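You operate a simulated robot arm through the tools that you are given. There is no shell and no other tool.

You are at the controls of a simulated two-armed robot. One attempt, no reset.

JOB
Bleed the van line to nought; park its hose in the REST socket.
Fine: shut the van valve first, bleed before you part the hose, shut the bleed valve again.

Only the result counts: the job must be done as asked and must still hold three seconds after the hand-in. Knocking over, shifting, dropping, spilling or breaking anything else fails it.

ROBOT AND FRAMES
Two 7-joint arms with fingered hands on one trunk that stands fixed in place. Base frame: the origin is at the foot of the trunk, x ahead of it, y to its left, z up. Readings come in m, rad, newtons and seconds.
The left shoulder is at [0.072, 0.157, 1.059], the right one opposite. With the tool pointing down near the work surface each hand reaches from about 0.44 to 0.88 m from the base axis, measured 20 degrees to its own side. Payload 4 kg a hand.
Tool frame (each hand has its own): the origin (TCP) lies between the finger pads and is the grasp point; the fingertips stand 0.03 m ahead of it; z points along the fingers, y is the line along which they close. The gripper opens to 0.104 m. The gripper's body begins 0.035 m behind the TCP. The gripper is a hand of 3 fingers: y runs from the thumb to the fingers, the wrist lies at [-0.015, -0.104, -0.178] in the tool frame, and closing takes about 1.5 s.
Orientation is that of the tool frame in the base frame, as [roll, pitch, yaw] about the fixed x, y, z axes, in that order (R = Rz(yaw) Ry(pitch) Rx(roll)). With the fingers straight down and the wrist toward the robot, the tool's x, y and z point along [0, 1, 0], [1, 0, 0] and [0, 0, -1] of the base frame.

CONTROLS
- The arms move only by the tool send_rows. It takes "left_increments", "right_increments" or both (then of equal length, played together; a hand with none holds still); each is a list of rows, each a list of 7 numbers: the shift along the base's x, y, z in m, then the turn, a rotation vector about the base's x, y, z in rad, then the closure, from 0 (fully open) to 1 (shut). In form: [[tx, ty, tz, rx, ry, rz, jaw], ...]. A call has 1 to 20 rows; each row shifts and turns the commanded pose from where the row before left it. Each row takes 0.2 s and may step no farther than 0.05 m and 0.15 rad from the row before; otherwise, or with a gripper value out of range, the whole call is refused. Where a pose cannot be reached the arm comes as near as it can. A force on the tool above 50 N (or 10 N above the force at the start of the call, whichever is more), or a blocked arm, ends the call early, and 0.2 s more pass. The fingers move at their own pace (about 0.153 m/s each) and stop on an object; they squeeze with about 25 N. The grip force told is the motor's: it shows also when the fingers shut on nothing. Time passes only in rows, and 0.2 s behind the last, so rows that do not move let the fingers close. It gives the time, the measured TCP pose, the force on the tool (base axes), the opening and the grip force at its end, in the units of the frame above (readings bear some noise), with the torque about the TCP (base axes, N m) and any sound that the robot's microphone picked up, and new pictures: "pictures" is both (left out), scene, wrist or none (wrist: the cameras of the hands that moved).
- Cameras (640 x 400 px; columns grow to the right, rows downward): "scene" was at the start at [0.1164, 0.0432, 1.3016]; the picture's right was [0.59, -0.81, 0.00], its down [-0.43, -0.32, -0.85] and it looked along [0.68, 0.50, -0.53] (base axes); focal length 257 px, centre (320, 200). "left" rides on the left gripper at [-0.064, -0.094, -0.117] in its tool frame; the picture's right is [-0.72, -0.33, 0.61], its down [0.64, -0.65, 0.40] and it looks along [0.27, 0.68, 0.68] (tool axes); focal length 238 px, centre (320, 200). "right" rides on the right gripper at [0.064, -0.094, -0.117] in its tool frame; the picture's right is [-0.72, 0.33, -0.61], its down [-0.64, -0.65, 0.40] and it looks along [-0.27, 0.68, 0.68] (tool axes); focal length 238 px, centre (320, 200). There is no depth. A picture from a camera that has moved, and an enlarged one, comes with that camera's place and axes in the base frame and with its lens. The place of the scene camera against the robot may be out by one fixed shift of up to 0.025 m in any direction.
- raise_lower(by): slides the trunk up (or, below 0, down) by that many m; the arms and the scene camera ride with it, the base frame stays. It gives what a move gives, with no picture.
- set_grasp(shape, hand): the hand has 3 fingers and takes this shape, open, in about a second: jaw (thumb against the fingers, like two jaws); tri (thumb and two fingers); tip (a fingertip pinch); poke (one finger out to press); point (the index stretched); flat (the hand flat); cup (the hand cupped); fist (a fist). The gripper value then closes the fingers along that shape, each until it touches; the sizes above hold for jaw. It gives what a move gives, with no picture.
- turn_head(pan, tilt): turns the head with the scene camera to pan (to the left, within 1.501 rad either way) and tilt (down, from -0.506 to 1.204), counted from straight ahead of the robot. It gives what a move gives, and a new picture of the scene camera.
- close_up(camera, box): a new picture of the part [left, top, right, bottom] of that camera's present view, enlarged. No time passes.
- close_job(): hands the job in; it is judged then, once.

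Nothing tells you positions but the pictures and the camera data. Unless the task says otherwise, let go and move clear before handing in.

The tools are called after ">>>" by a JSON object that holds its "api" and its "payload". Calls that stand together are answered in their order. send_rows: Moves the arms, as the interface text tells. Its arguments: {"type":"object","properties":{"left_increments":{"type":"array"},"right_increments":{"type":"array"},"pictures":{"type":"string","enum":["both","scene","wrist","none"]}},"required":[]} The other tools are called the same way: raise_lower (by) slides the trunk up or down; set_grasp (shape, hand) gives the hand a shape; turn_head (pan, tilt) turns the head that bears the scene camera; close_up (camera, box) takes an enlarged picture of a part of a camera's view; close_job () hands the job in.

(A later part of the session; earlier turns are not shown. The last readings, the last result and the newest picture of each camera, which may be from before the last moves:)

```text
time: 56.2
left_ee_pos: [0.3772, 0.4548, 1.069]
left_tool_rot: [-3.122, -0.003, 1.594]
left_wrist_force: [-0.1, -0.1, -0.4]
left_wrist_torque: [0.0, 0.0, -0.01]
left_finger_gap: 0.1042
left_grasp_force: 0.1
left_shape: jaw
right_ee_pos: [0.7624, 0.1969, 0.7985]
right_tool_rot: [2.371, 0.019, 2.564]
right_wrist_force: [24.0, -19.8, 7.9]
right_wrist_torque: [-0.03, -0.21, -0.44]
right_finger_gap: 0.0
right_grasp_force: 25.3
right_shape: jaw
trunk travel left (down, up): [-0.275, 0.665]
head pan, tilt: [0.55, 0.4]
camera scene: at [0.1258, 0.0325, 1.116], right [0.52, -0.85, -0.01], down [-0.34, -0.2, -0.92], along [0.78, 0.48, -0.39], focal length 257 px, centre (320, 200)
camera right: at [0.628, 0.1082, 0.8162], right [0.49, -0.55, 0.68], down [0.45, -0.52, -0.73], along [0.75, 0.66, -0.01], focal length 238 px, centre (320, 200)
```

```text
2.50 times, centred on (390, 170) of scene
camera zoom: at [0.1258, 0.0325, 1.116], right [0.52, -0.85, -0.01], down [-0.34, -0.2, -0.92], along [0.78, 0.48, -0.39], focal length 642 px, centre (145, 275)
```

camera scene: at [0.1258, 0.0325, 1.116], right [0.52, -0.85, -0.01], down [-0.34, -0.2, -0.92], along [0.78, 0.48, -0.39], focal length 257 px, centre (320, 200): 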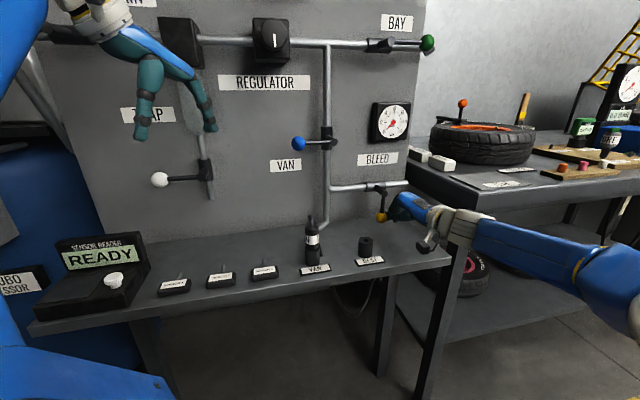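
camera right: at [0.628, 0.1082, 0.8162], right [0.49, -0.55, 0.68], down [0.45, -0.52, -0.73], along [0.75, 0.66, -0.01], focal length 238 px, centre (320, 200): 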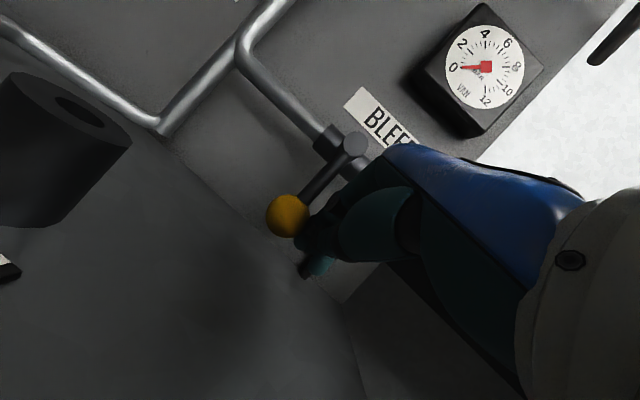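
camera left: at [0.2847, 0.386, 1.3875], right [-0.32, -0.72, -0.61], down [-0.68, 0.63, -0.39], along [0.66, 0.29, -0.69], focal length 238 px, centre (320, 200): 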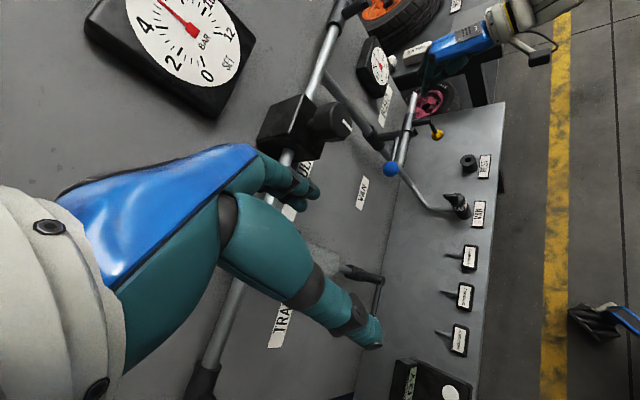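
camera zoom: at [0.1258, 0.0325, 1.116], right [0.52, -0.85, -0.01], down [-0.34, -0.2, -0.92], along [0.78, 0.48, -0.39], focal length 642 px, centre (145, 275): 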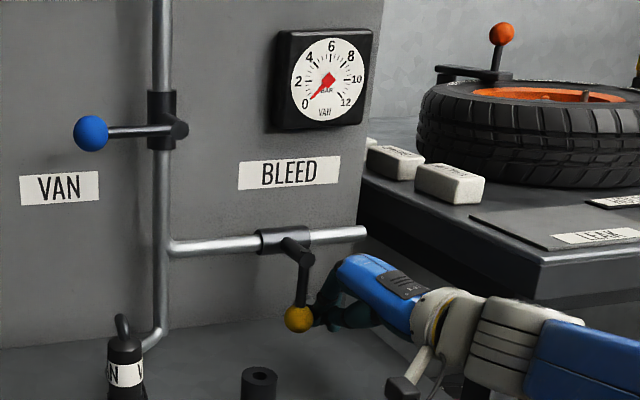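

The lever resisted about 31 N, so it is hard against its shut stop and hanging vertical. The gauge still reads 0. I'll back the right hand away and then raise the trunk again for the plug work.

>>> {"api": "send_rows", "payload": {"right_increments": [[0.015, -0.012, 0.0, 0, 0, 0, 1], [-0.02, -0.035, 0.01, 0, 0, 0, 1], [-0.025, -0.04, 0.01, 0, 0, 0, 1], [-0.025, -0.04, 0, 0, 0, 0, 1], [-0.03, -0.03, 0, 0, 0, 0, 1], [-0.03, -0.02, 0, 0, 0, 0, 1], [0, 0, 0, 0, 0, 0, 1]]}}

>>> {"api": "close_up", "payload": {"camera": "scene", "box": [280, 90, 440, 290]}}

>>> {"api": "close_up", "payload": {"camera": "scene", "box": [295, 205, 395, 285]}}

```text
time: 57.8
left_ee_pos: [0.3751, 0.4588, 1.0669]
left_tool_rot: [-3.125, 0.0, 1.595]
left_wrist_force: [-0.2, 0.1, -0.2]
left_wrist_torque: [0.0, 0.01, 0.02]
left_finger_gap: 0.1039
left_grasp_force: 0.2
left_shape: jaw
right_ee_pos: [0.6397, 0.0306, 0.8155]
right_tool_rot: [2.378, 0.018, 2.578]
right_wrist_force: [0.3, -0.1, 0.7]
right_wrist_torque: [0.0, 0.0, 0.03]
right_finger_gap: 0.0
right_grasp_force: 24.8
right_shape: jaw
trunk travel left (down, up): [-0.275, 0.665]
head pan, tilt: [0.55, 0.4]
camera scene: at [0.1232, 0.0372, 1.116], right [0.52, -0.85, 0.0], down [-0.33, -0.2, -0.92], along [0.78, 0.48, -0.39], focal length 257 px, centre (320, 200)
camera right: at [0.5066, -0.0613, 0.8341], right [0.5, -0.54, 0.68], down [0.45, -0.51, -0.73], along [0.74, 0.67, -0.01], focal length 238 px, centre (320, 200)
```

scene: 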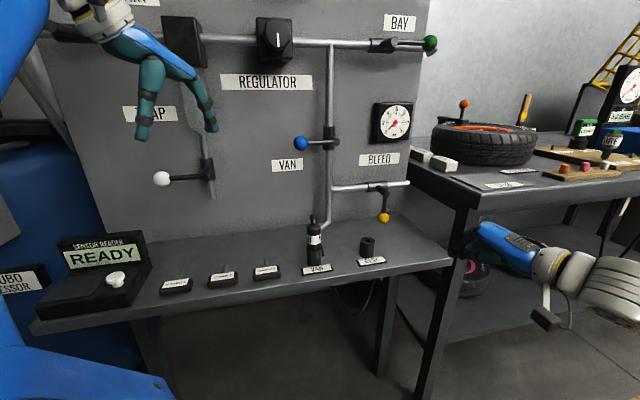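
right: 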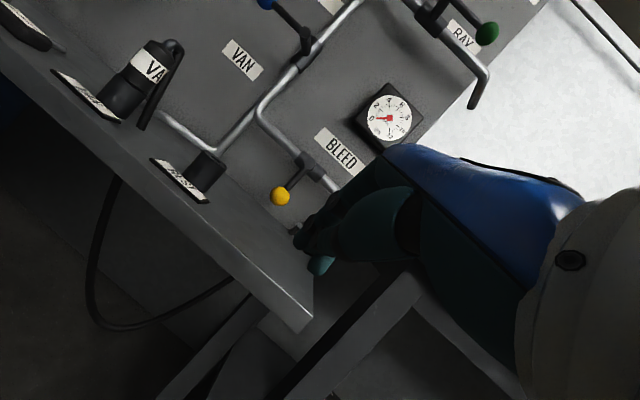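

```text
2.00 times, centred on (360, 190) of scene
camera zoom: at [0.1232, 0.0372, 1.116], right [0.52, -0.85, 0.0], down [-0.33, -0.2, -0.92], along [0.78, 0.48, -0.39], focal length 513 px, centre (240, 220)
```

zoom: 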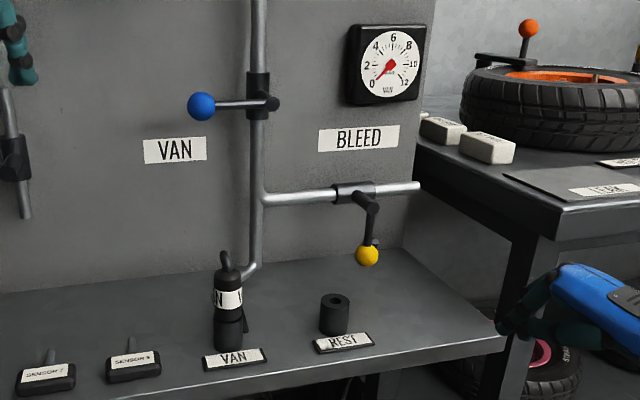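

```text
5.00 times, centred on (345, 245) of scene
camera zoom: at [0.1232, 0.0372, 1.116], right [0.52, -0.85, 0.0], down [-0.33, -0.2, -0.92], along [0.78, 0.48, -0.39], focal length 1284 px, centre (195, -25)
```

zoom: 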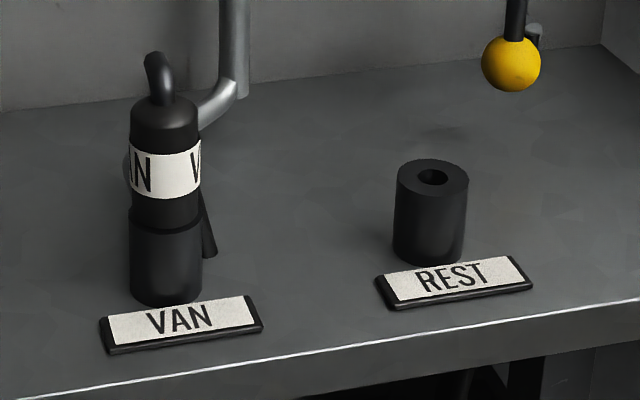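

I have clear views of the plug and the REST socket from two cameras. I'll zoom the right camera on them to pin down positions and the hose tail's direction.

>>> {"api": "close_up", "payload": {"camera": "right", "box": [60, 20, 240, 220]}}

>>> {"api": "close_up", "payload": {"camera": "right", "box": [80, 20, 200, 140]}}

```text
2.00 times, centred on (150, 120) of right
camera zoom: at [0.5066, -0.0613, 0.8341], right [0.5, -0.54, 0.68], down [0.45, -0.51, -0.73], along [0.74, 0.67, -0.01], focal length 477 px, centre (660, 360)
```

zoom: 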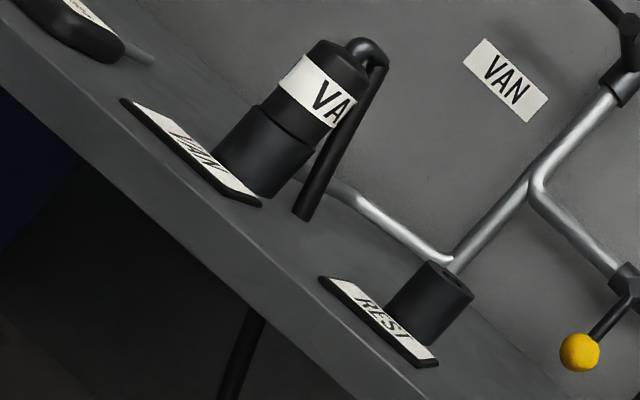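

```text
3.33 times, centred on (140, 80) of right
camera zoom: at [0.5066, -0.0613, 0.8341], right [0.5, -0.54, 0.68], down [0.45, -0.51, -0.73], along [0.74, 0.67, -0.01], focal length 794 px, centre (920, 600)
```

zoom: 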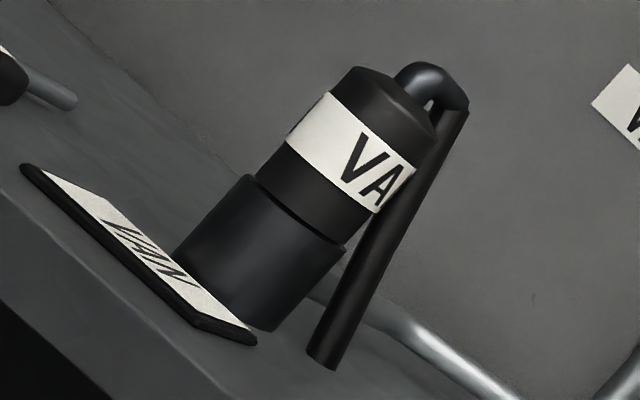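

Triangulating gives:

- **REST socket:** top at [0.640, 0.229, 0.780].
- **Plug:** axis at [0.543, 0.321], body between z 0.782 and 0.835.
- **Hose elbow:** up to z 0.855.
- **Hose tail:** drops on the +x side.

The right hand, pointing down and closing along about y, suits this best, because its wrist stays away from the wall and the blue lever. I'll raise the trunk, reset the head, and turn the hand down.

>>> {"api": "raise_lower", "payload": {"by": 0.2}}

>>> {"api": "send_rows", "payload": {"right_increments": [[-0.015, 0.0, 0, -0.108, 0.068, 0, 0], [-0.015, 0.0, 0, -0.108, 0.068, 0, 0], [-0.015, 0.01, 0, -0.108, 0.068, 0, 0], [-0.015, 0.015, 0, -0.108, 0.068, 0, 0], [-0.015, 0.015, 0, -0.108, 0.068, 0, 0], [-0.015, 0.02, 0, -0.108, 0.068, 0, 0], [-0.015, 0.025, 0, 0, 0, 0.13, 0], [-0.015, 0.025, 0, 0, 0, 0.13, 0], [-0.015, 0.025, 0, 0, 0, 0.129, 0], [-0.01, 0.025, 0, 0, 0, 0, 0], [0, 0, 0, 0, 0, 0, 0]], "pictures": "wrist"}}

>>> {"api": "turn_head", "payload": {"pan": 0.6, "tilt": 0.7}}

```text
time: 60.0
left_ee_pos: [0.3749, 0.46, 1.2676]
left_tool_rot: [-3.124, 0.001, 1.598]
left_wrist_force: [0.1, 1.0, 0.4]
left_wrist_torque: [0.01, 0.0, 0.0]
left_finger_gap: 0.1038
left_grasp_force: 0.1
left_shape: jaw
right_ee_pos: [0.6407, 0.0314, 1.0162]
right_tool_rot: [2.377, 0.017, 2.577]
right_wrist_force: [-0.3, 1.1, -1.6]
right_wrist_torque: [-0.01, 0.03, 0.0]
right_finger_gap: 0.0
right_grasp_force: 25.4
right_shape: jaw
trunk travel left (down, up): [-0.475, 0.465]
head pan, tilt: [0.55, 0.4]
```

```text
time: 62.4
left_ee_pos: [0.3743, 0.4592, 1.2671]
left_tool_rot: [-3.124, 0.0, 1.599]
left_wrist_force: [-0.6, 1.0, -0.2]
left_wrist_torque: [0.0, 0.03, 0.02]
left_finger_gap: 0.1036
left_grasp_force: 0.0
left_shape: jaw
right_ee_pos: [0.4955, 0.192, 1.0179]
right_tool_rot: [-3.141, 0.013, 2.981]
right_wrist_force: [0.0, 0.9, -0.2]
right_wrist_torque: [0.02, -0.03, -0.01]
right_finger_gap: 0.1034
right_grasp_force: 0.0
right_shape: jaw
trunk travel left (down, up): [-0.475, 0.465]
head pan, tilt: [0.55, 0.4]
camera right: at [0.416, 0.1089, 1.1347], right [0.75, 0.21, 0.62], down [0.53, -0.75, -0.4], along [0.38, 0.63, -0.68], focal length 238 px, centre (320, 200)
```

right: 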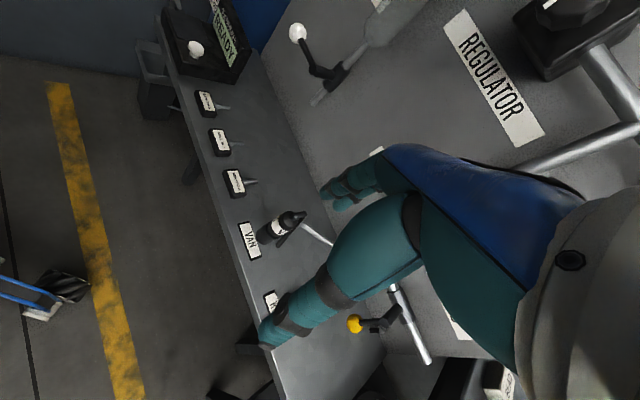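

```text
time: 63.2
left_ee_pos: [0.3736, 0.4595, 1.2677]
left_tool_rot: [-3.124, 0.002, 1.595]
left_wrist_force: [0.4, -0.1, 0.1]
left_wrist_torque: [0.0, 0.02, 0.0]
left_finger_gap: 0.1038
left_grasp_force: 0.0
left_shape: jaw
right_ee_pos: [0.4955, 0.191, 1.0178]
right_tool_rot: [-3.14, 0.013, 2.979]
right_wrist_force: [0.1, -0.8, 0.4]
right_wrist_torque: [0.0, 0.03, 0.02]
right_finger_gap: 0.1038
right_grasp_force: 0.1
right_shape: jaw
trunk travel left (down, up): [-0.475, 0.465]
head pan, tilt: [0.6, 0.7]
camera scene: at [0.1139, 0.0389, 1.2892], right [0.57, -0.82, 0.0], down [-0.53, -0.37, -0.76], along [0.63, 0.43, -0.65], focal length 257 px, centre (320, 200)
```

scene: 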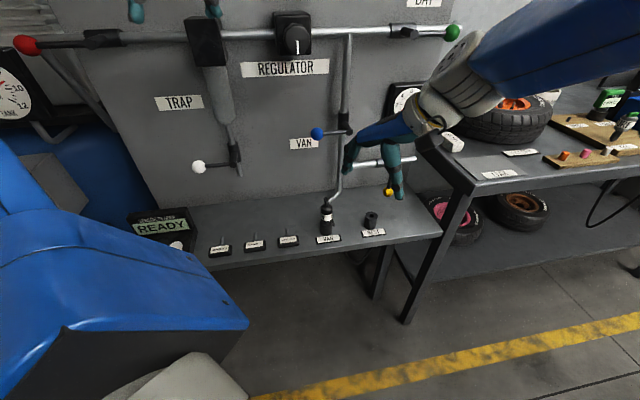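

The hand points straight down with fingers open, closing along about y. I'll lower it to just above the plug and move over it from the robot side.

>>> {"api": "send_rows", "payload": {"right_increments": [[0, 0, -0.035, 0, 0, 0, 0], [0, 0, -0.035, 0, 0, 0, 0], [0, 0, -0.033, 0, 0, 0, 0], [0.012, 0.033, 0, 0, 0, 0, 0], [0.012, 0.033, 0, 0, 0, 0, 0], [0.012, 0.032, 0, 0, 0, 0, 0], [0.0115, 0.032, 0, 0, 0, 0, 0], [0, 0, 0, 0, 0, 0, 0]]}}

>>> {"api": "close_up", "payload": {"camera": "scene", "box": [280, 140, 420, 260]}}

>>> {"api": "close_up", "payload": {"camera": "right", "box": [200, 130, 440, 380]}}

```text
time: 64.5
left_ee_pos: [0.3756, 0.4537, 1.2689]
left_tool_rot: [-3.125, -0.005, 1.598]
left_wrist_force: [-0.9, -1.2, 0.1]
left_wrist_torque: [-0.02, 0.0, -0.03]
left_finger_gap: 0.1039
left_grasp_force: 0.0
left_shape: jaw
right_ee_pos: [0.5854, 0.2268, 1.001]
right_tool_rot: [2.99, 0.018, 2.857]
right_wrist_force: [0.5, 0.5, 0.3]
right_wrist_torque: [-0.01, 0.06, 0.0]
right_finger_gap: 0.1037
right_grasp_force: 0.1
right_shape: jaw
trunk travel left (down, up): [-0.475, 0.465]
head pan, tilt: [0.6, 0.7]
stopped in row 6 (right hand): the arm was blocked; the commanded pose is now the measured one
camera scene: at [0.1155, 0.0377, 1.289], right [0.57, -0.82, 0.0], down [-0.53, -0.37, -0.76], along [0.63, 0.43, -0.65], focal length 257 px, centre (320, 200)
camera right: at [0.4917, 0.1396, 1.1012], right [0.74, 0.02, 0.67], down [0.46, -0.74, -0.49], along [0.49, 0.67, -0.56], focal length 238 px, centre (320, 200)
```

scene: 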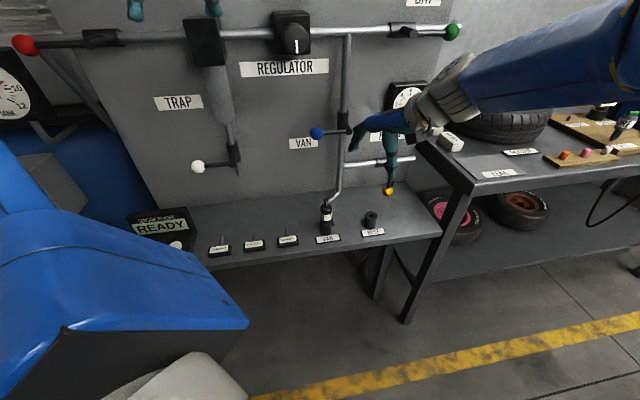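
right: 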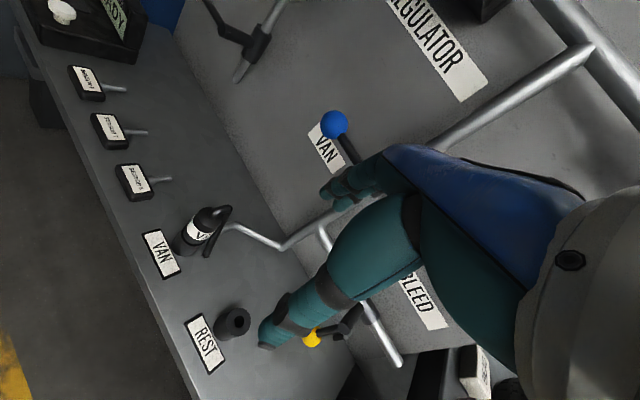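

```text
3.33 times, centred on (350, 200) of scene
camera zoom: at [0.1155, 0.0377, 1.289], right [0.57, -0.82, 0.0], down [-0.53, -0.37, -0.76], along [0.63, 0.43, -0.65], focal length 856 px, centre (220, 200)
```

zoom: 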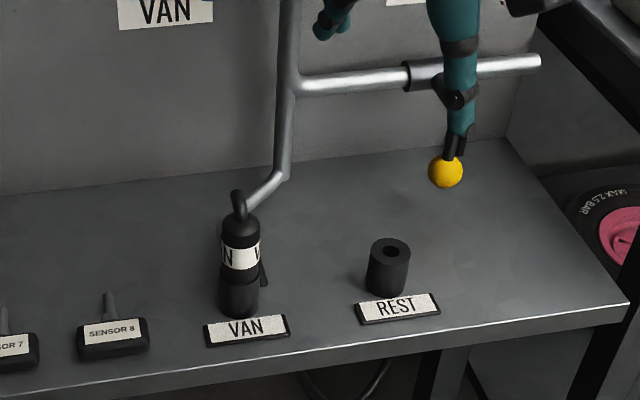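

```text
1.60 times, centred on (320, 255) of right
camera zoom: at [0.4917, 0.1396, 1.1012], right [0.74, 0.02, 0.67], down [0.46, -0.74, -0.49], along [0.49, 0.67, -0.56], focal length 381 px, centre (320, 112)
```

zoom: 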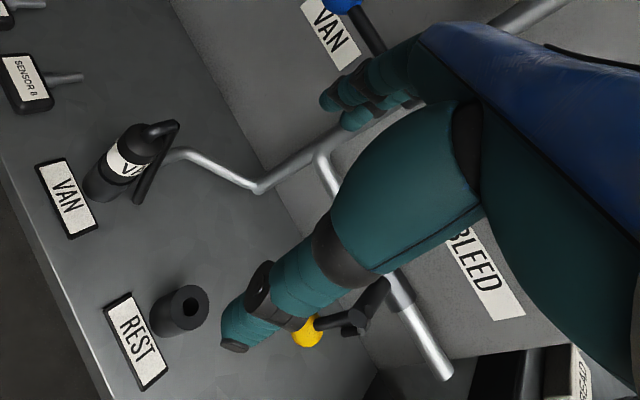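

The arm reported itself blocked and never descended; it drifted sideways with no contact at the tool, so this looks like an arm-configuration problem. I'll take small test steps to see how it behaves from here.

>>> {"api": "send_rows", "payload": {"right_increments": [[-0.01, 0.01, 0, 0, 0, 0, 0], [-0.01, 0.01, 0, 0, 0, 0, 0], [0, 0, -0.02, 0, 0, 0, 0], [0, 0, 0, 0, 0, 0, 0]], "pictures": "none"}}

>>> {"api": "turn_head", "payload": {"pan": 0.1, "tilt": 0.6}}

```text
time: 65.5
left_ee_pos: [0.3735, 0.4564, 1.2696]
left_tool_rot: [-3.126, -0.001, 1.597]
left_wrist_force: [-0.1, 0.1, -0.1]
left_wrist_torque: [0.0, -0.03, 0.0]
left_finger_gap: 0.1041
left_grasp_force: 0.0
left_shape: jaw
right_ee_pos: [0.5747, 0.2422, 0.992]
right_tool_rot: [2.97, 0.014, 2.834]
right_wrist_force: [-0.3, 0.0, -0.1]
right_wrist_torque: [-0.01, -0.01, -0.01]
right_finger_gap: 0.1037
right_grasp_force: 0.0
right_shape: jaw
trunk travel left (down, up): [-0.475, 0.465]
head pan, tilt: [0.6, 0.7]
```

```text
time: 66.4
left_ee_pos: [0.3729, 0.4566, 1.2689]
left_tool_rot: [-3.126, -0.002, 1.597]
left_wrist_force: [0.0, 1.0, -0.2]
left_wrist_torque: [0.0, 0.0, 0.02]
left_finger_gap: 0.1039
left_grasp_force: 0.1
left_shape: jaw
right_ee_pos: [0.5762, 0.2417, 0.9913]
right_tool_rot: [2.971, 0.014, 2.833]
right_wrist_force: [0.6, 0.2, -0.1]
right_wrist_torque: [-0.03, -0.02, -0.04]
right_finger_gap: 0.1035
right_grasp_force: 0.1
right_shape: jaw
trunk travel left (down, up): [-0.475, 0.465]
head pan, tilt: [0.099, 0.6]
camera scene: at [0.132, 0.0, 1.2978], right [0.1, -0.99, 0.0], down [-0.56, -0.06, -0.82], along [0.82, 0.08, -0.57], focal length 257 px, centre (320, 200)
```

scene: 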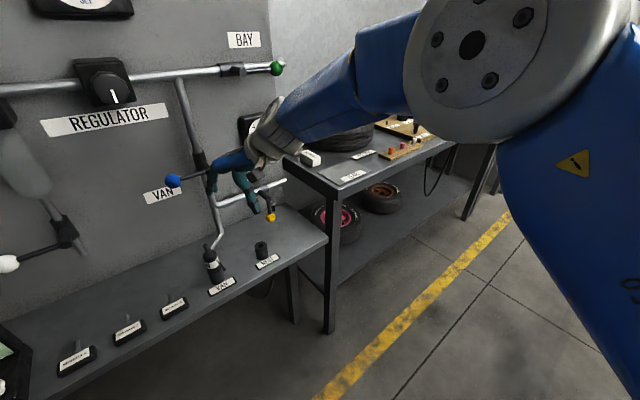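

The right elbow is bulging up next to the head, and that was the blockage. Raising the trunk will put the work further below the shoulder and stretch the arm out. I'll move the hand outward first, then raise the trunk 0.3 m.

>>> {"api": "send_rows", "payload": {"right_increments": [[0.015, -0.02, 0, 0, 0, 0, 0], [0.015, -0.02, 0, 0, 0, 0, 0], [0, 0, 0, 0, 0, 0, 0]], "pictures": "none"}}

>>> {"api": "raise_lower", "payload": {"by": 0.3}}

>>> {"api": "send_rows", "payload": {"right_increments": [[0, 0, -0.04, 0, 0, 0, 0], [0, 0, -0.04, 0, 0, 0, 0], [0, 0, -0.04, 0, 0, 0, 0], [0, 0, -0.04, 0, 0, 0, 0], [0, 0, -0.04, 0, 0, 0, 0], [0, 0, -0.04, 0, 0, 0, 0], [0, 0, 0, 0, 0, 0, 0]]}}

```text
time: 67.2
left_ee_pos: [0.3734, 0.4557, 1.2696]
left_tool_rot: [-3.127, -0.002, 1.596]
left_wrist_force: [0.2, -0.6, -0.4]
left_wrist_torque: [0.04, 0.01, -0.02]
left_finger_gap: 0.1039
left_grasp_force: 0.1
left_shape: jaw
right_ee_pos: [0.5948, 0.2081, 0.982]
right_tool_rot: [2.991, 0.022, 2.856]
right_wrist_force: [-0.2, 0.5, 0.5]
right_wrist_torque: [0.01, -0.01, -0.01]
right_finger_gap: 0.104
right_grasp_force: 0.1
right_shape: jaw
trunk travel left (down, up): [-0.475, 0.465]
head pan, tilt: [0.099, 0.6]
```

```text
time: 70.2
left_ee_pos: [0.3743, 0.4566, 1.5688]
left_tool_rot: [-3.125, -0.001, 1.599]
left_wrist_force: [0.6, -0.1, 0.4]
left_wrist_torque: [0.03, -0.02, 0.02]
left_finger_gap: 0.1039
left_grasp_force: 0.1
left_shape: jaw
right_ee_pos: [0.5959, 0.2094, 1.2826]
right_tool_rot: [2.993, 0.021, 2.856]
right_wrist_force: [0.4, 0.4, -0.4]
right_wrist_torque: [0.01, 0.0, 0.0]
right_finger_gap: 0.1037
right_grasp_force: 0.0
right_shape: jaw
trunk travel left (down, up): [-0.775, 0.165]
head pan, tilt: [0.099, 0.6]
```

```text
time: 71.8
left_ee_pos: [0.3739, 0.4577, 1.5681]
left_tool_rot: [-3.125, -0.003, 1.597]
left_wrist_force: [0.2, 0.8, 0.6]
left_wrist_torque: [0.02, -0.01, -0.04]
left_finger_gap: 0.1037
left_grasp_force: 0.1
left_shape: jaw
right_ee_pos: [0.59, 0.2105, 1.0414]
right_tool_rot: [2.991, 0.022, 2.855]
right_wrist_force: [0.7, -0.5, 0.3]
right_wrist_torque: [-0.03, 0.01, 0.0]
right_finger_gap: 0.104
right_grasp_force: 0.0
right_shape: jaw
trunk travel left (down, up): [-0.775, 0.165]
head pan, tilt: [0.099, 0.6]
camera scene: at [0.1327, 0.0006, 1.5978], right [0.1, -0.99, 0.0], down [-0.56, -0.06, -0.82], along [0.82, 0.08, -0.57], focal length 257 px, centre (320, 200)
camera right: at [0.4958, 0.1219, 1.1425], right [0.74, 0.02, 0.67], down [0.46, -0.74, -0.48], along [0.49, 0.67, -0.56], focal length 238 px, centre (320, 200)
```

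scene: 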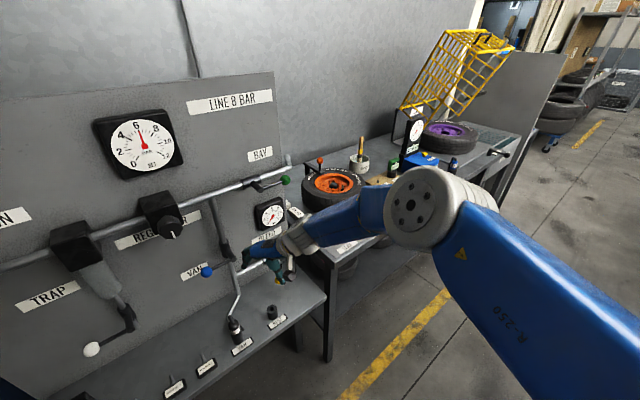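
right: 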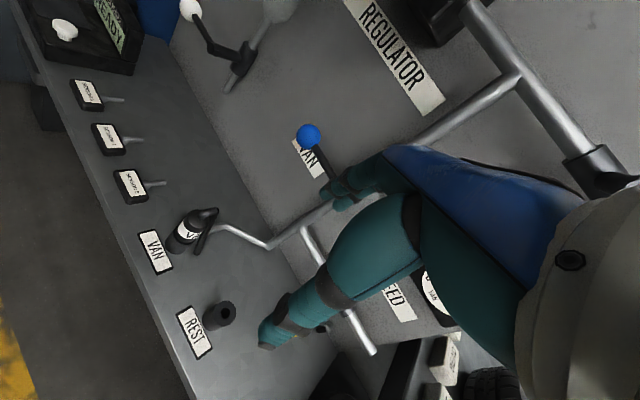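

The arm is now well clear of the head. I'll straighten the tool to vertical and bring it to the robot side of the plug, then down to just above plug height.

>>> {"api": "send_rows", "payload": {"right_increments": [[-0.03, 0.005, 0, -0.14, 0.042, 0, 0], [-0.03, 0.005, 0, 0, 0, 0.125, 0], [-0.03, 0.005, 0, 0, 0, 0, 0], [0, 0, -0.045, 0, 0, 0, 0], [0, 0, -0.045, 0, 0, 0, 0], [0, 0, -0.04, 0, 0, 0, 0], [0, 0, 0, 0, 0, 0, 0]], "pictures": "wrist"}}

>>> {"api": "turn_head", "payload": {"pan": 0.5, "tilt": 0.85}}

```text
time: 73.4
left_ee_pos: [0.3733, 0.4574, 1.5696]
left_tool_rot: [-3.126, 0.001, 1.597]
left_wrist_force: [-0.4, -0.3, 0.6]
left_wrist_torque: [0.02, -0.01, 0.0]
left_finger_gap: 0.1039
left_grasp_force: 0.0
left_shape: jaw
right_ee_pos: [0.5061, 0.2228, 0.9092]
right_tool_rot: [3.136, 0.02, 2.985]
right_wrist_force: [-0.2, 0.4, 0.1]
right_wrist_torque: [0.03, 0.02, 0.02]
right_finger_gap: 0.104
right_grasp_force: 0.1
right_shape: jaw
trunk travel left (down, up): [-0.775, 0.165]
head pan, tilt: [0.099, 0.6]
camera right: at [0.4261, 0.1387, 1.0256], right [0.75, 0.21, 0.63], down [0.54, -0.74, -0.39], along [0.39, 0.63, -0.67], focal length 238 px, centre (320, 200)
```

right: 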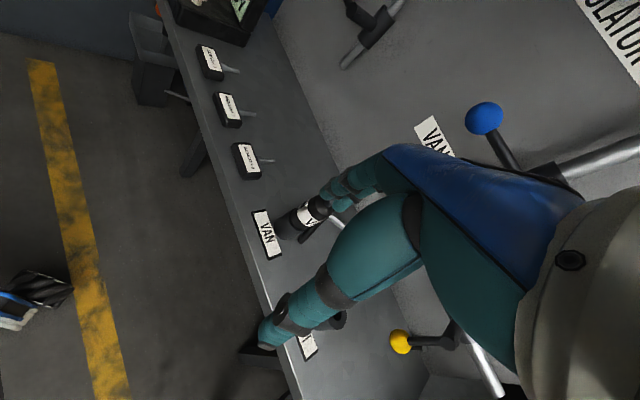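

```text
time: 74.3
left_ee_pos: [0.3736, 0.4574, 1.5686]
left_tool_rot: [-3.126, -0.001, 1.597]
left_wrist_force: [0.1, 0.2, -0.8]
left_wrist_torque: [-0.02, 0.02, 0.02]
left_finger_gap: 0.104
left_grasp_force: 0.0
left_shape: jaw
right_ee_pos: [0.5055, 0.2221, 0.9091]
right_tool_rot: [3.136, 0.022, 2.985]
right_wrist_force: [0.5, -0.2, -0.4]
right_wrist_torque: [0.0, -0.01, -0.02]
right_finger_gap: 0.1041
right_grasp_force: 0.0
right_shape: jaw
trunk travel left (down, up): [-0.775, 0.165]
head pan, tilt: [0.499, 0.85]
camera scene: at [0.1133, 0.0299, 1.5769], right [0.48, -0.88, 0.0], down [-0.66, -0.36, -0.66], along [0.58, 0.31, -0.75], focal length 257 px, centre (320, 200)
```

scene: 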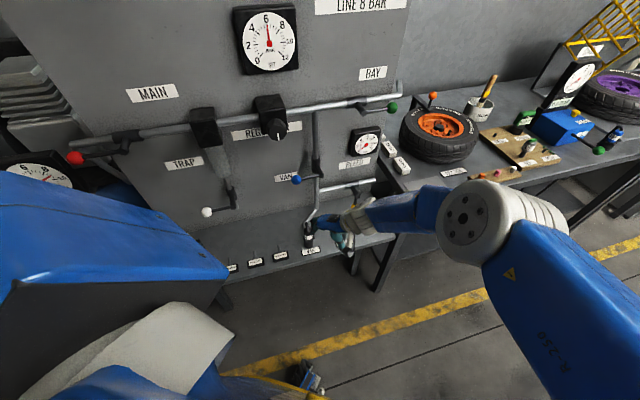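

Tracking is good now. I'll slide over the plug at this height, with the fingertips above the elbow.

>>> {"api": "send_rows", "payload": {"right_increments": [[0.0125, 0.033, 0.002, 0, 0, 0, 0], [0.0125, 0.033, 0, 0, 0, 0, 0], [0.0125, 0.0325, 0, 0, 0, 0, 0], [0, 0, 0, 0, 0, 0, 0]]}}

>>> {"api": "close_up", "payload": {"camera": "scene", "box": [270, 170, 390, 280]}}

>>> {"api": "close_up", "payload": {"camera": "right", "box": [200, 130, 440, 380]}}

```text
time: 75.3
left_ee_pos: [0.3718, 0.4561, 1.5691]
left_tool_rot: [-3.125, -0.001, 1.597]
left_wrist_force: [0.0, 0.5, -0.3]
left_wrist_torque: [-0.02, -0.01, 0.02]
left_finger_gap: 0.1038
left_grasp_force: 0.0
left_shape: jaw
right_ee_pos: [0.5459, 0.2498, 0.9159]
right_tool_rot: [3.133, 0.026, 2.953]
right_wrist_force: [-0.5, 0.5, 0.0]
right_wrist_torque: [0.02, 0.01, 0.02]
right_finger_gap: 0.104
right_grasp_force: 0.0
right_shape: jaw
right hand out of reach, approached as far as the arm can: row 2, 3
trunk travel left (down, up): [-0.775, 0.165]
head pan, tilt: [0.499, 0.85]
camera scene: at [0.1128, 0.0285, 1.5769], right [0.48, -0.88, 0.0], down [-0.66, -0.36, -0.66], along [0.58, 0.31, -0.75], focal length 257 px, centre (320, 200)
camera right: at [0.4627, 0.1696, 1.0317], right [0.75, 0.18, 0.64], down [0.52, -0.76, -0.39], along [0.41, 0.62, -0.67], focal length 238 px, centre (320, 200)
```

scene: 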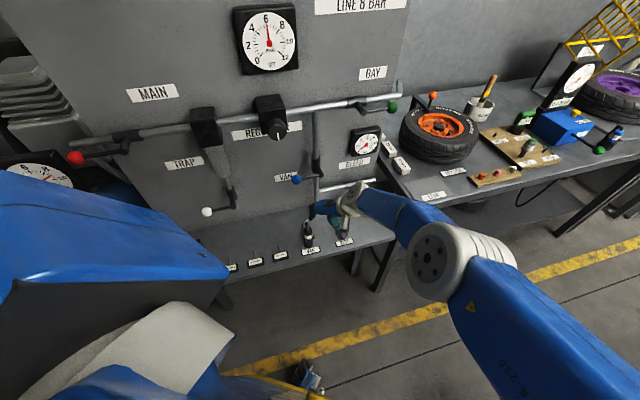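
right: 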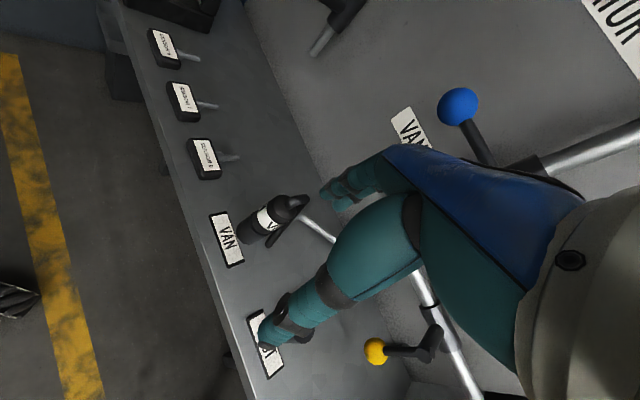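

```text
3.64 times, centred on (330, 225) of scene
camera zoom: at [0.1128, 0.0285, 1.5769], right [0.48, -0.88, 0.0], down [-0.66, -0.36, -0.66], along [0.58, 0.31, -0.75], focal length 934 px, centre (284, 109)
```

zoom: 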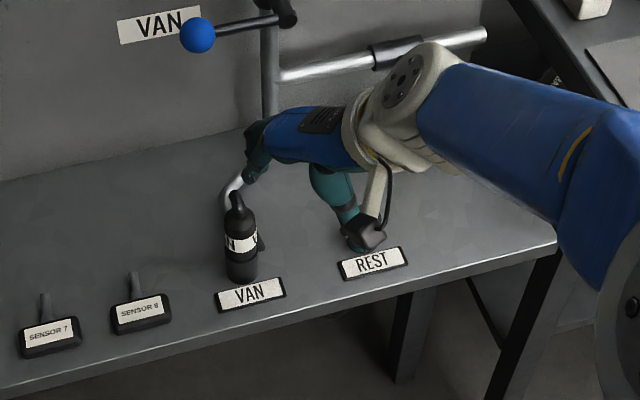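

```text
1.60 times, centred on (320, 255) of right
camera zoom: at [0.4627, 0.1696, 1.0317], right [0.75, 0.18, 0.64], down [0.52, -0.76, -0.39], along [0.41, 0.62, -0.67], focal length 381 px, centre (320, 112)
```

zoom: 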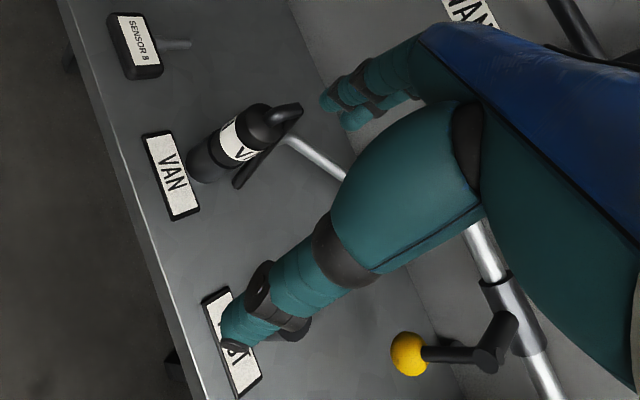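

The right arm is now at the far limit of its reach, because the trunk is a bit too high. I'll raise the hand, lower the trunk 0.2 m, and use a closing direction of about 60°, which still clears the hose tail.

>>> {"api": "send_rows", "payload": {"right_increments": [[-0.01, -0.03, 0.035, 0, 0, 0, 0], [-0.01, -0.02, 0.04, 0, 0, 0, 0], [0, 0, 0.045, 0, 0, -0.11, 0], [0, 0, 0.045, 0, 0, -0.11, 0], [0, 0, 0.04, 0, 0, -0.11, 0], [0, 0, 0, 0, 0, 0, 0]], "pictures": "none"}}

>>> {"api": "raise_lower", "payload": {"by": -0.2}}

>>> {"api": "turn_head", "payload": {"pan": 0.6, "tilt": 0.75}}

```text
time: 76.9
left_ee_pos: [0.3718, 0.4521, 1.5712]
left_tool_rot: [-3.126, -0.005, 1.596]
left_wrist_force: [0.0, 0.1, 0.0]
left_wrist_torque: [0.03, -0.02, 0.0]
left_finger_gap: 0.1039
left_grasp_force: 0.0
left_shape: jaw
right_ee_pos: [0.5063, 0.198, 1.0973]
right_tool_rot: [-3.124, -0.035, 2.62]
right_wrist_force: [0.0, 0.5, -0.3]
right_wrist_torque: [0.01, 0.0, 0.0]
right_finger_gap: 0.1043
right_grasp_force: 0.0
right_shape: jaw
trunk travel left (down, up): [-0.775, 0.165]
head pan, tilt: [0.499, 0.85]
stopped in row 6 (right hand): the arm was blocked; the commanded pose is now the measured one
```

```text
time: 79.1
left_ee_pos: [0.3712, 0.4533, 1.3706]
left_tool_rot: [-3.126, -0.004, 1.596]
left_wrist_force: [0.4, -0.3, 0.5]
left_wrist_torque: [-0.01, 0.02, 0.04]
left_finger_gap: 0.1038
left_grasp_force: 0.1
left_shape: jaw
right_ee_pos: [0.503, 0.1996, 0.8969]
right_tool_rot: [-3.123, -0.032, 2.623]
right_wrist_force: [1.1, 0.6, -0.1]
right_wrist_torque: [-0.02, 0.02, 0.0]
right_finger_gap: 0.104
right_grasp_force: 0.0
right_shape: jaw
trunk travel left (down, up): [-0.575, 0.365]
head pan, tilt: [0.499, 0.85]
```

```text
time: 79.8
left_ee_pos: [0.3717, 0.4533, 1.3699]
left_tool_rot: [-3.125, -0.004, 1.597]
left_wrist_force: [-0.5, 0.3, -0.2]
left_wrist_torque: [0.02, 0.01, 0.03]
left_finger_gap: 0.1037
left_grasp_force: 0.0
left_shape: jaw
right_ee_pos: [0.5031, 0.199, 0.896]
right_tool_rot: [-3.122, -0.033, 2.623]
right_wrist_force: [0.0, 0.1, -0.8]
right_wrist_torque: [-0.01, -0.01, 0.0]
right_finger_gap: 0.1042
right_grasp_force: 0.1
right_shape: jaw
trunk travel left (down, up): [-0.575, 0.365]
head pan, tilt: [0.6, 0.75]
camera scene: at [0.1124, 0.0382, 1.3849], right [0.56, -0.83, 0.0], down [-0.56, -0.39, -0.73], along [0.6, 0.41, -0.68], focal length 257 px, centre (320, 200)
```

scene: 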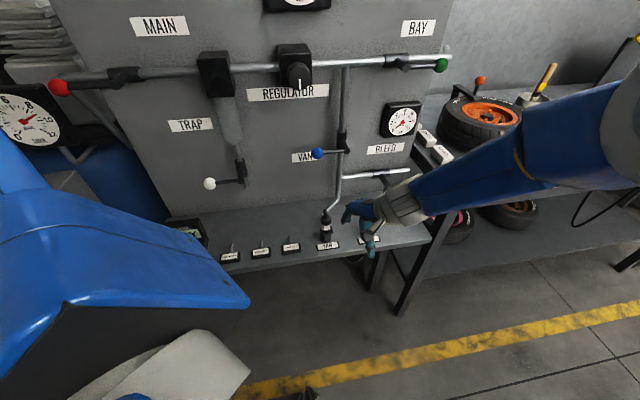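

With the closing direction near 60° the hand is again below the tight zone. I'll move it toward and over the plug in small steps.

>>> {"api": "send_rows", "payload": {"right_increments": [[0.01, 0.02, 0.01, 0, 0, 0, 0], [0.01, 0.025, 0.005, 0, 0, 0, 0], [0.01, 0.025, 0, 0, 0, 0, 0], [0, 0, 0, 0, 0, 0, 0]]}}

>>> {"api": "close_up", "payload": {"camera": "scene", "box": [280, 170, 420, 290]}}

```text
time: 80.3
left_ee_pos: [0.3716, 0.45, 1.3721]
left_tool_rot: [-3.129, -0.008, 1.596]
left_wrist_force: [0.2, 0.0, 0.8]
left_wrist_torque: [-0.01, 0.01, 0.02]
left_finger_gap: 0.104
left_grasp_force: 0.1
left_shape: jaw
right_ee_pos: [0.594, 0.1888, 0.9769]
right_tool_rot: [3.037, -0.102, 2.466]
right_wrist_force: [-0.3, 0.3, 0.4]
right_wrist_torque: [0.0, -0.01, 0.03]
right_finger_gap: 0.1038
right_grasp_force: 0.1
right_shape: jaw
trunk travel left (down, up): [-0.575, 0.365]
head pan, tilt: [0.6, 0.75]
stopped in row 2 (right hand): the arm was blocked; the commanded pose is now the measured one
camera scene: at [0.1131, 0.0367, 1.3849], right [0.57, -0.82, 0.0], down [-0.56, -0.39, -0.73], along [0.6, 0.41, -0.68], focal length 257 px, centre (320, 200)
camera right: at [0.4876, 0.1395, 1.09], right [0.77, -0.29, 0.57], down [0.08, -0.84, -0.53], along [0.63, 0.46, -0.63], focal length 238 px, centre (320, 200)
```

scene: 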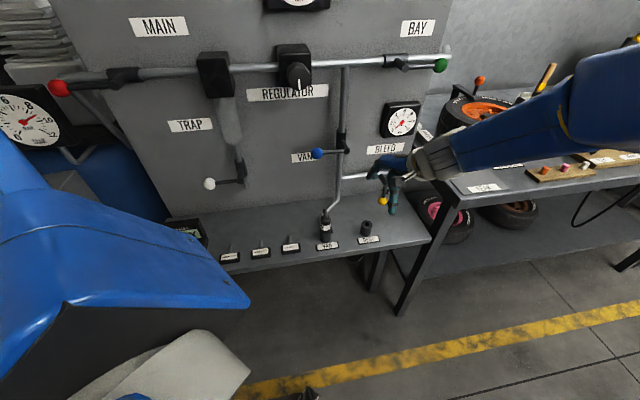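
right: 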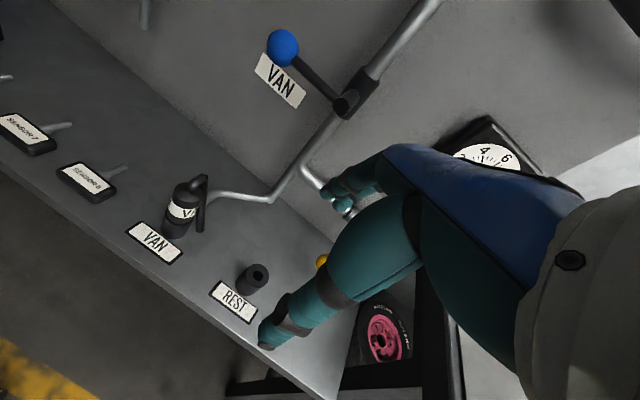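

```text
3.33 times, centred on (350, 230) of scene
camera zoom: at [0.1131, 0.0367, 1.3849], right [0.57, -0.82, 0.0], down [-0.56, -0.39, -0.73], along [0.6, 0.41, -0.68], focal length 856 px, centre (220, 100)
```

zoom: 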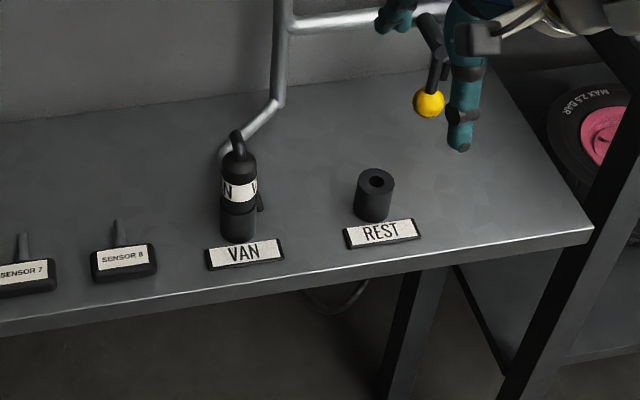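

The right arm's solution flips whenever it gets near this pose, so I won't force it. The left arm, tool down, already managed about 45° of yaw in this area without trouble. I'll move the right hand well out of the way.

>>> {"api": "send_rows", "payload": {"right_increments": [[0.0, -0.03, 0.0, 0, 0, 0, 0], [0.0, -0.04, 0.0, 0, 0, 0, 0], [0.0, -0.04, 0.01, 0, 0, -0.1, 0], [0.0, -0.04, 0.02, 0, 0, -0.1, 0], [0.0, -0.04, 0.02, 0, 0, -0.1, 0], [0.0, -0.04, 0.02, 0, 0, -0.1, 0], [0.0, -0.03, 0.02, 0, 0, -0.1, 0], [0, 0, 0, 0, 0, 0, 0]]}}

```text
time: 82.1
left_ee_pos: [0.3718, 0.4502, 1.3707]
left_tool_rot: [-3.126, -0.005, 1.596]
left_wrist_force: [0.3, -0.4, -0.3]
left_wrist_torque: [0.03, 0.03, 0.03]
left_finger_gap: 0.1039
left_grasp_force: 0.0
left_shape: jaw
right_ee_pos: [0.5963, -0.0672, 1.0666]
right_tool_rot: [3.039, -0.097, 1.961]
right_wrist_force: [-1.1, 0.0, -0.3]
right_wrist_torque: [0.0, -0.01, 0.01]
right_finger_gap: 0.1041
right_grasp_force: 0.1
right_shape: jaw
trunk travel left (down, up): [-0.575, 0.365]
head pan, tilt: [0.6, 0.75]
camera scene: at [0.113, 0.0364, 1.3849], right [0.57, -0.82, 0.0], down [-0.56, -0.39, -0.73], along [0.6, 0.41, -0.68], focal length 257 px, centre (320, 200)
camera right: at [0.479, -0.0597, 1.179], right [0.54, -0.62, 0.57], down [-0.33, -0.78, -0.53], along [0.77, 0.09, -0.63], focal length 238 px, centre (320, 200)
```

scene: 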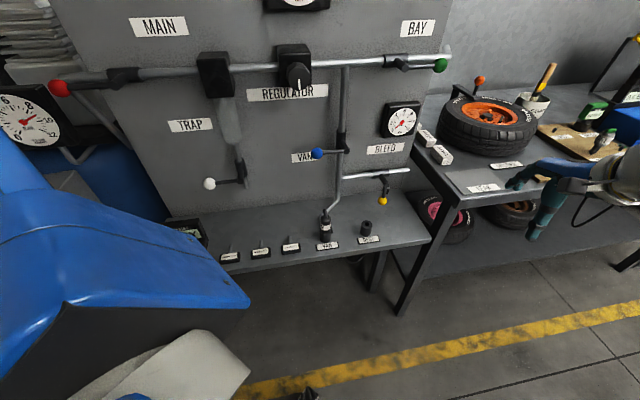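
right: 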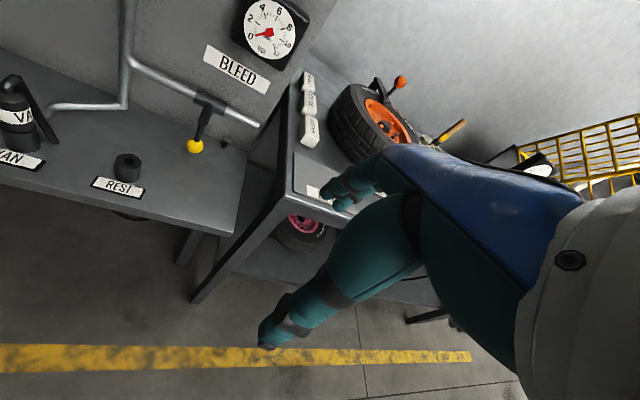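

The right hand is clear, and its camera usefully sees both the plug and REST. Next I'll bring the left hand in front of the panel toward the plug, still high.

>>> {"api": "send_rows", "payload": {"left_increments": [[0.01, -0.03, -0.03, 0, 0, 0, 0], [0.015, -0.03, -0.03, 0, 0, 0, 0], [0.02, -0.03, -0.03, 0, 0, 0, 0], [0.02, -0.03, -0.03, 0, 0, 0, 0], [0.02, -0.03, -0.03, 0, 0, 0, 0], [0.01, -0.03, -0.035, 0, 0, 0, 0], [0, 0, 0, 0, 0, 0, 0]]}}

```text
time: 83.7
left_ee_pos: [0.4657, 0.2752, 1.185]
left_tool_rot: [-3.127, -0.006, 1.596]
left_wrist_force: [-0.3, 0.3, 1.0]
left_wrist_torque: [-0.02, -0.03, 0.0]
left_finger_gap: 0.104
left_grasp_force: 0.0
left_shape: jaw
right_ee_pos: [0.5951, -0.0681, 1.0658]
right_tool_rot: [3.037, -0.097, 1.962]
right_wrist_force: [0.1, 0.7, -0.4]
right_wrist_torque: [0.02, 0.0, 0.01]
right_finger_gap: 0.1039
right_grasp_force: 0.1
right_shape: jaw
trunk travel left (down, up): [-0.575, 0.365]
head pan, tilt: [0.6, 0.75]
camera scene: at [0.1121, 0.0361, 1.385], right [0.57, -0.82, 0.0], down [-0.56, -0.39, -0.73], along [0.6, 0.41, -0.68], focal length 257 px, centre (320, 200)
camera left: at [0.3755, 0.2065, 1.302], right [-0.32, -0.72, -0.61], down [-0.67, 0.63, -0.39], along [0.67, 0.29, -0.69], focal length 238 px, centre (320, 200)
```

scene: 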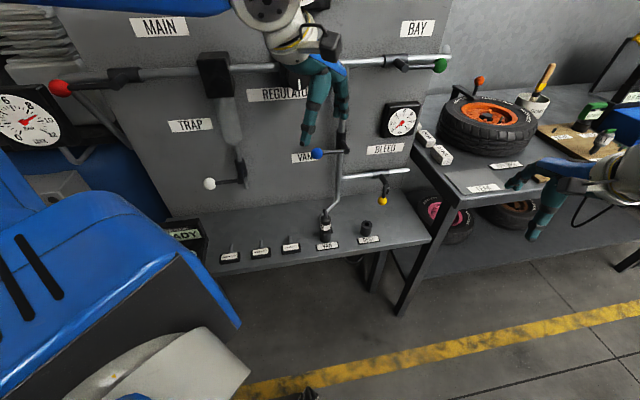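
left: 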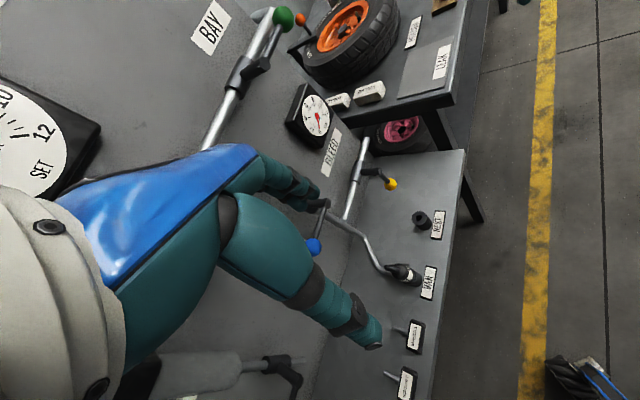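

Good tracking so far. I'll lower the left hand to about z = 0.93 on the robot side of the plug while yawing it by about 1 rad.

>>> {"api": "send_rows", "payload": {"left_increments": [[0, -0.01, -0.04, 0, 0, 0, 0], [0, -0.01, -0.04, 0, 0, 0, 0], [0, -0.01, -0.03, 0, 0, 0.145, 0], [0, -0.01, -0.03, 0, 0, 0.145, 0], [0.005, 0, -0.03, 0, 0, 0.145, 0], [0.005, 0, -0.03, 0, 0, 0.145, 0], [0.005, 0, -0.03, 0, 0, 0.145, 0], [0, 0, -0.02, 0, 0, 0.145, 0], [0, 0, 0, 0, 0, 0.145, 0], [0, 0, 0, 0, 0, 0, 0]]}}

```text
time: 85.9
left_ee_pos: [0.4626, 0.2628, 0.9608]
left_tool_rot: [-3.126, -0.006, 2.614]
left_wrist_force: [0.0, -0.4, -0.4]
left_wrist_torque: [0.01, -0.03, 0.01]
left_finger_gap: 0.104
left_grasp_force: 0.1
left_shape: jaw
left hand out of reach, approached as far as the arm can: row 7, 8, 9
right_ee_pos: [0.596, -0.0683, 1.0668]
right_tool_rot: [3.037, -0.098, 1.963]
right_wrist_force: [-0.4, 0.8, 1.1]
right_wrist_torque: [0.01, 0.02, -0.03]
right_finger_gap: 0.1037
right_grasp_force: 0.0
right_shape: jaw
trunk travel left (down, up): [-0.575, 0.365]
head pan, tilt: [0.6, 0.75]
camera scene: at [0.1136, 0.0354, 1.3848], right [0.57, -0.82, 0.0], down [-0.56, -0.39, -0.73], along [0.6, 0.41, -0.68], focal length 257 px, centre (320, 200)
camera left: at [0.4722, 0.1507, 1.0789], right [0.45, -0.65, -0.61], down [-0.89, -0.24, -0.39], along [0.1, 0.72, -0.69], focal length 238 px, centre (320, 200)
```

scene: 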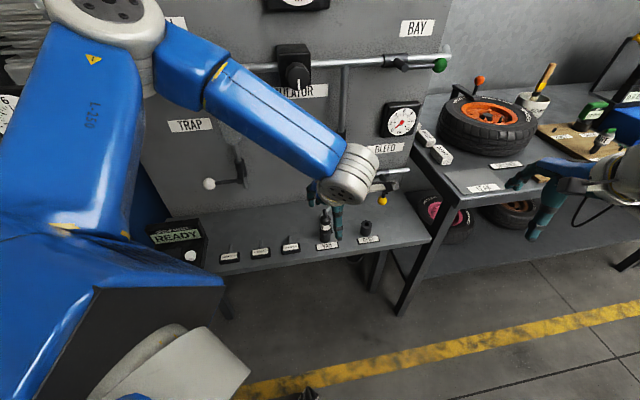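
left: 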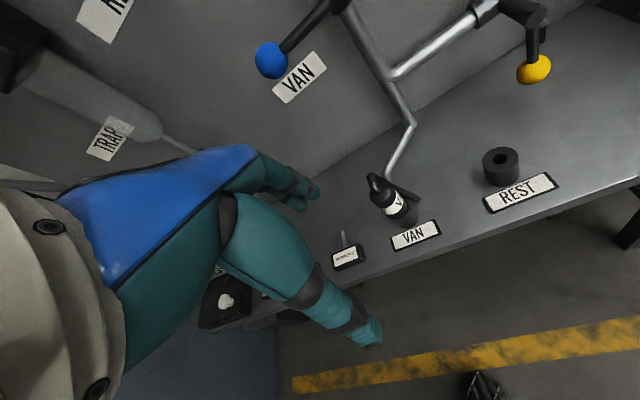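

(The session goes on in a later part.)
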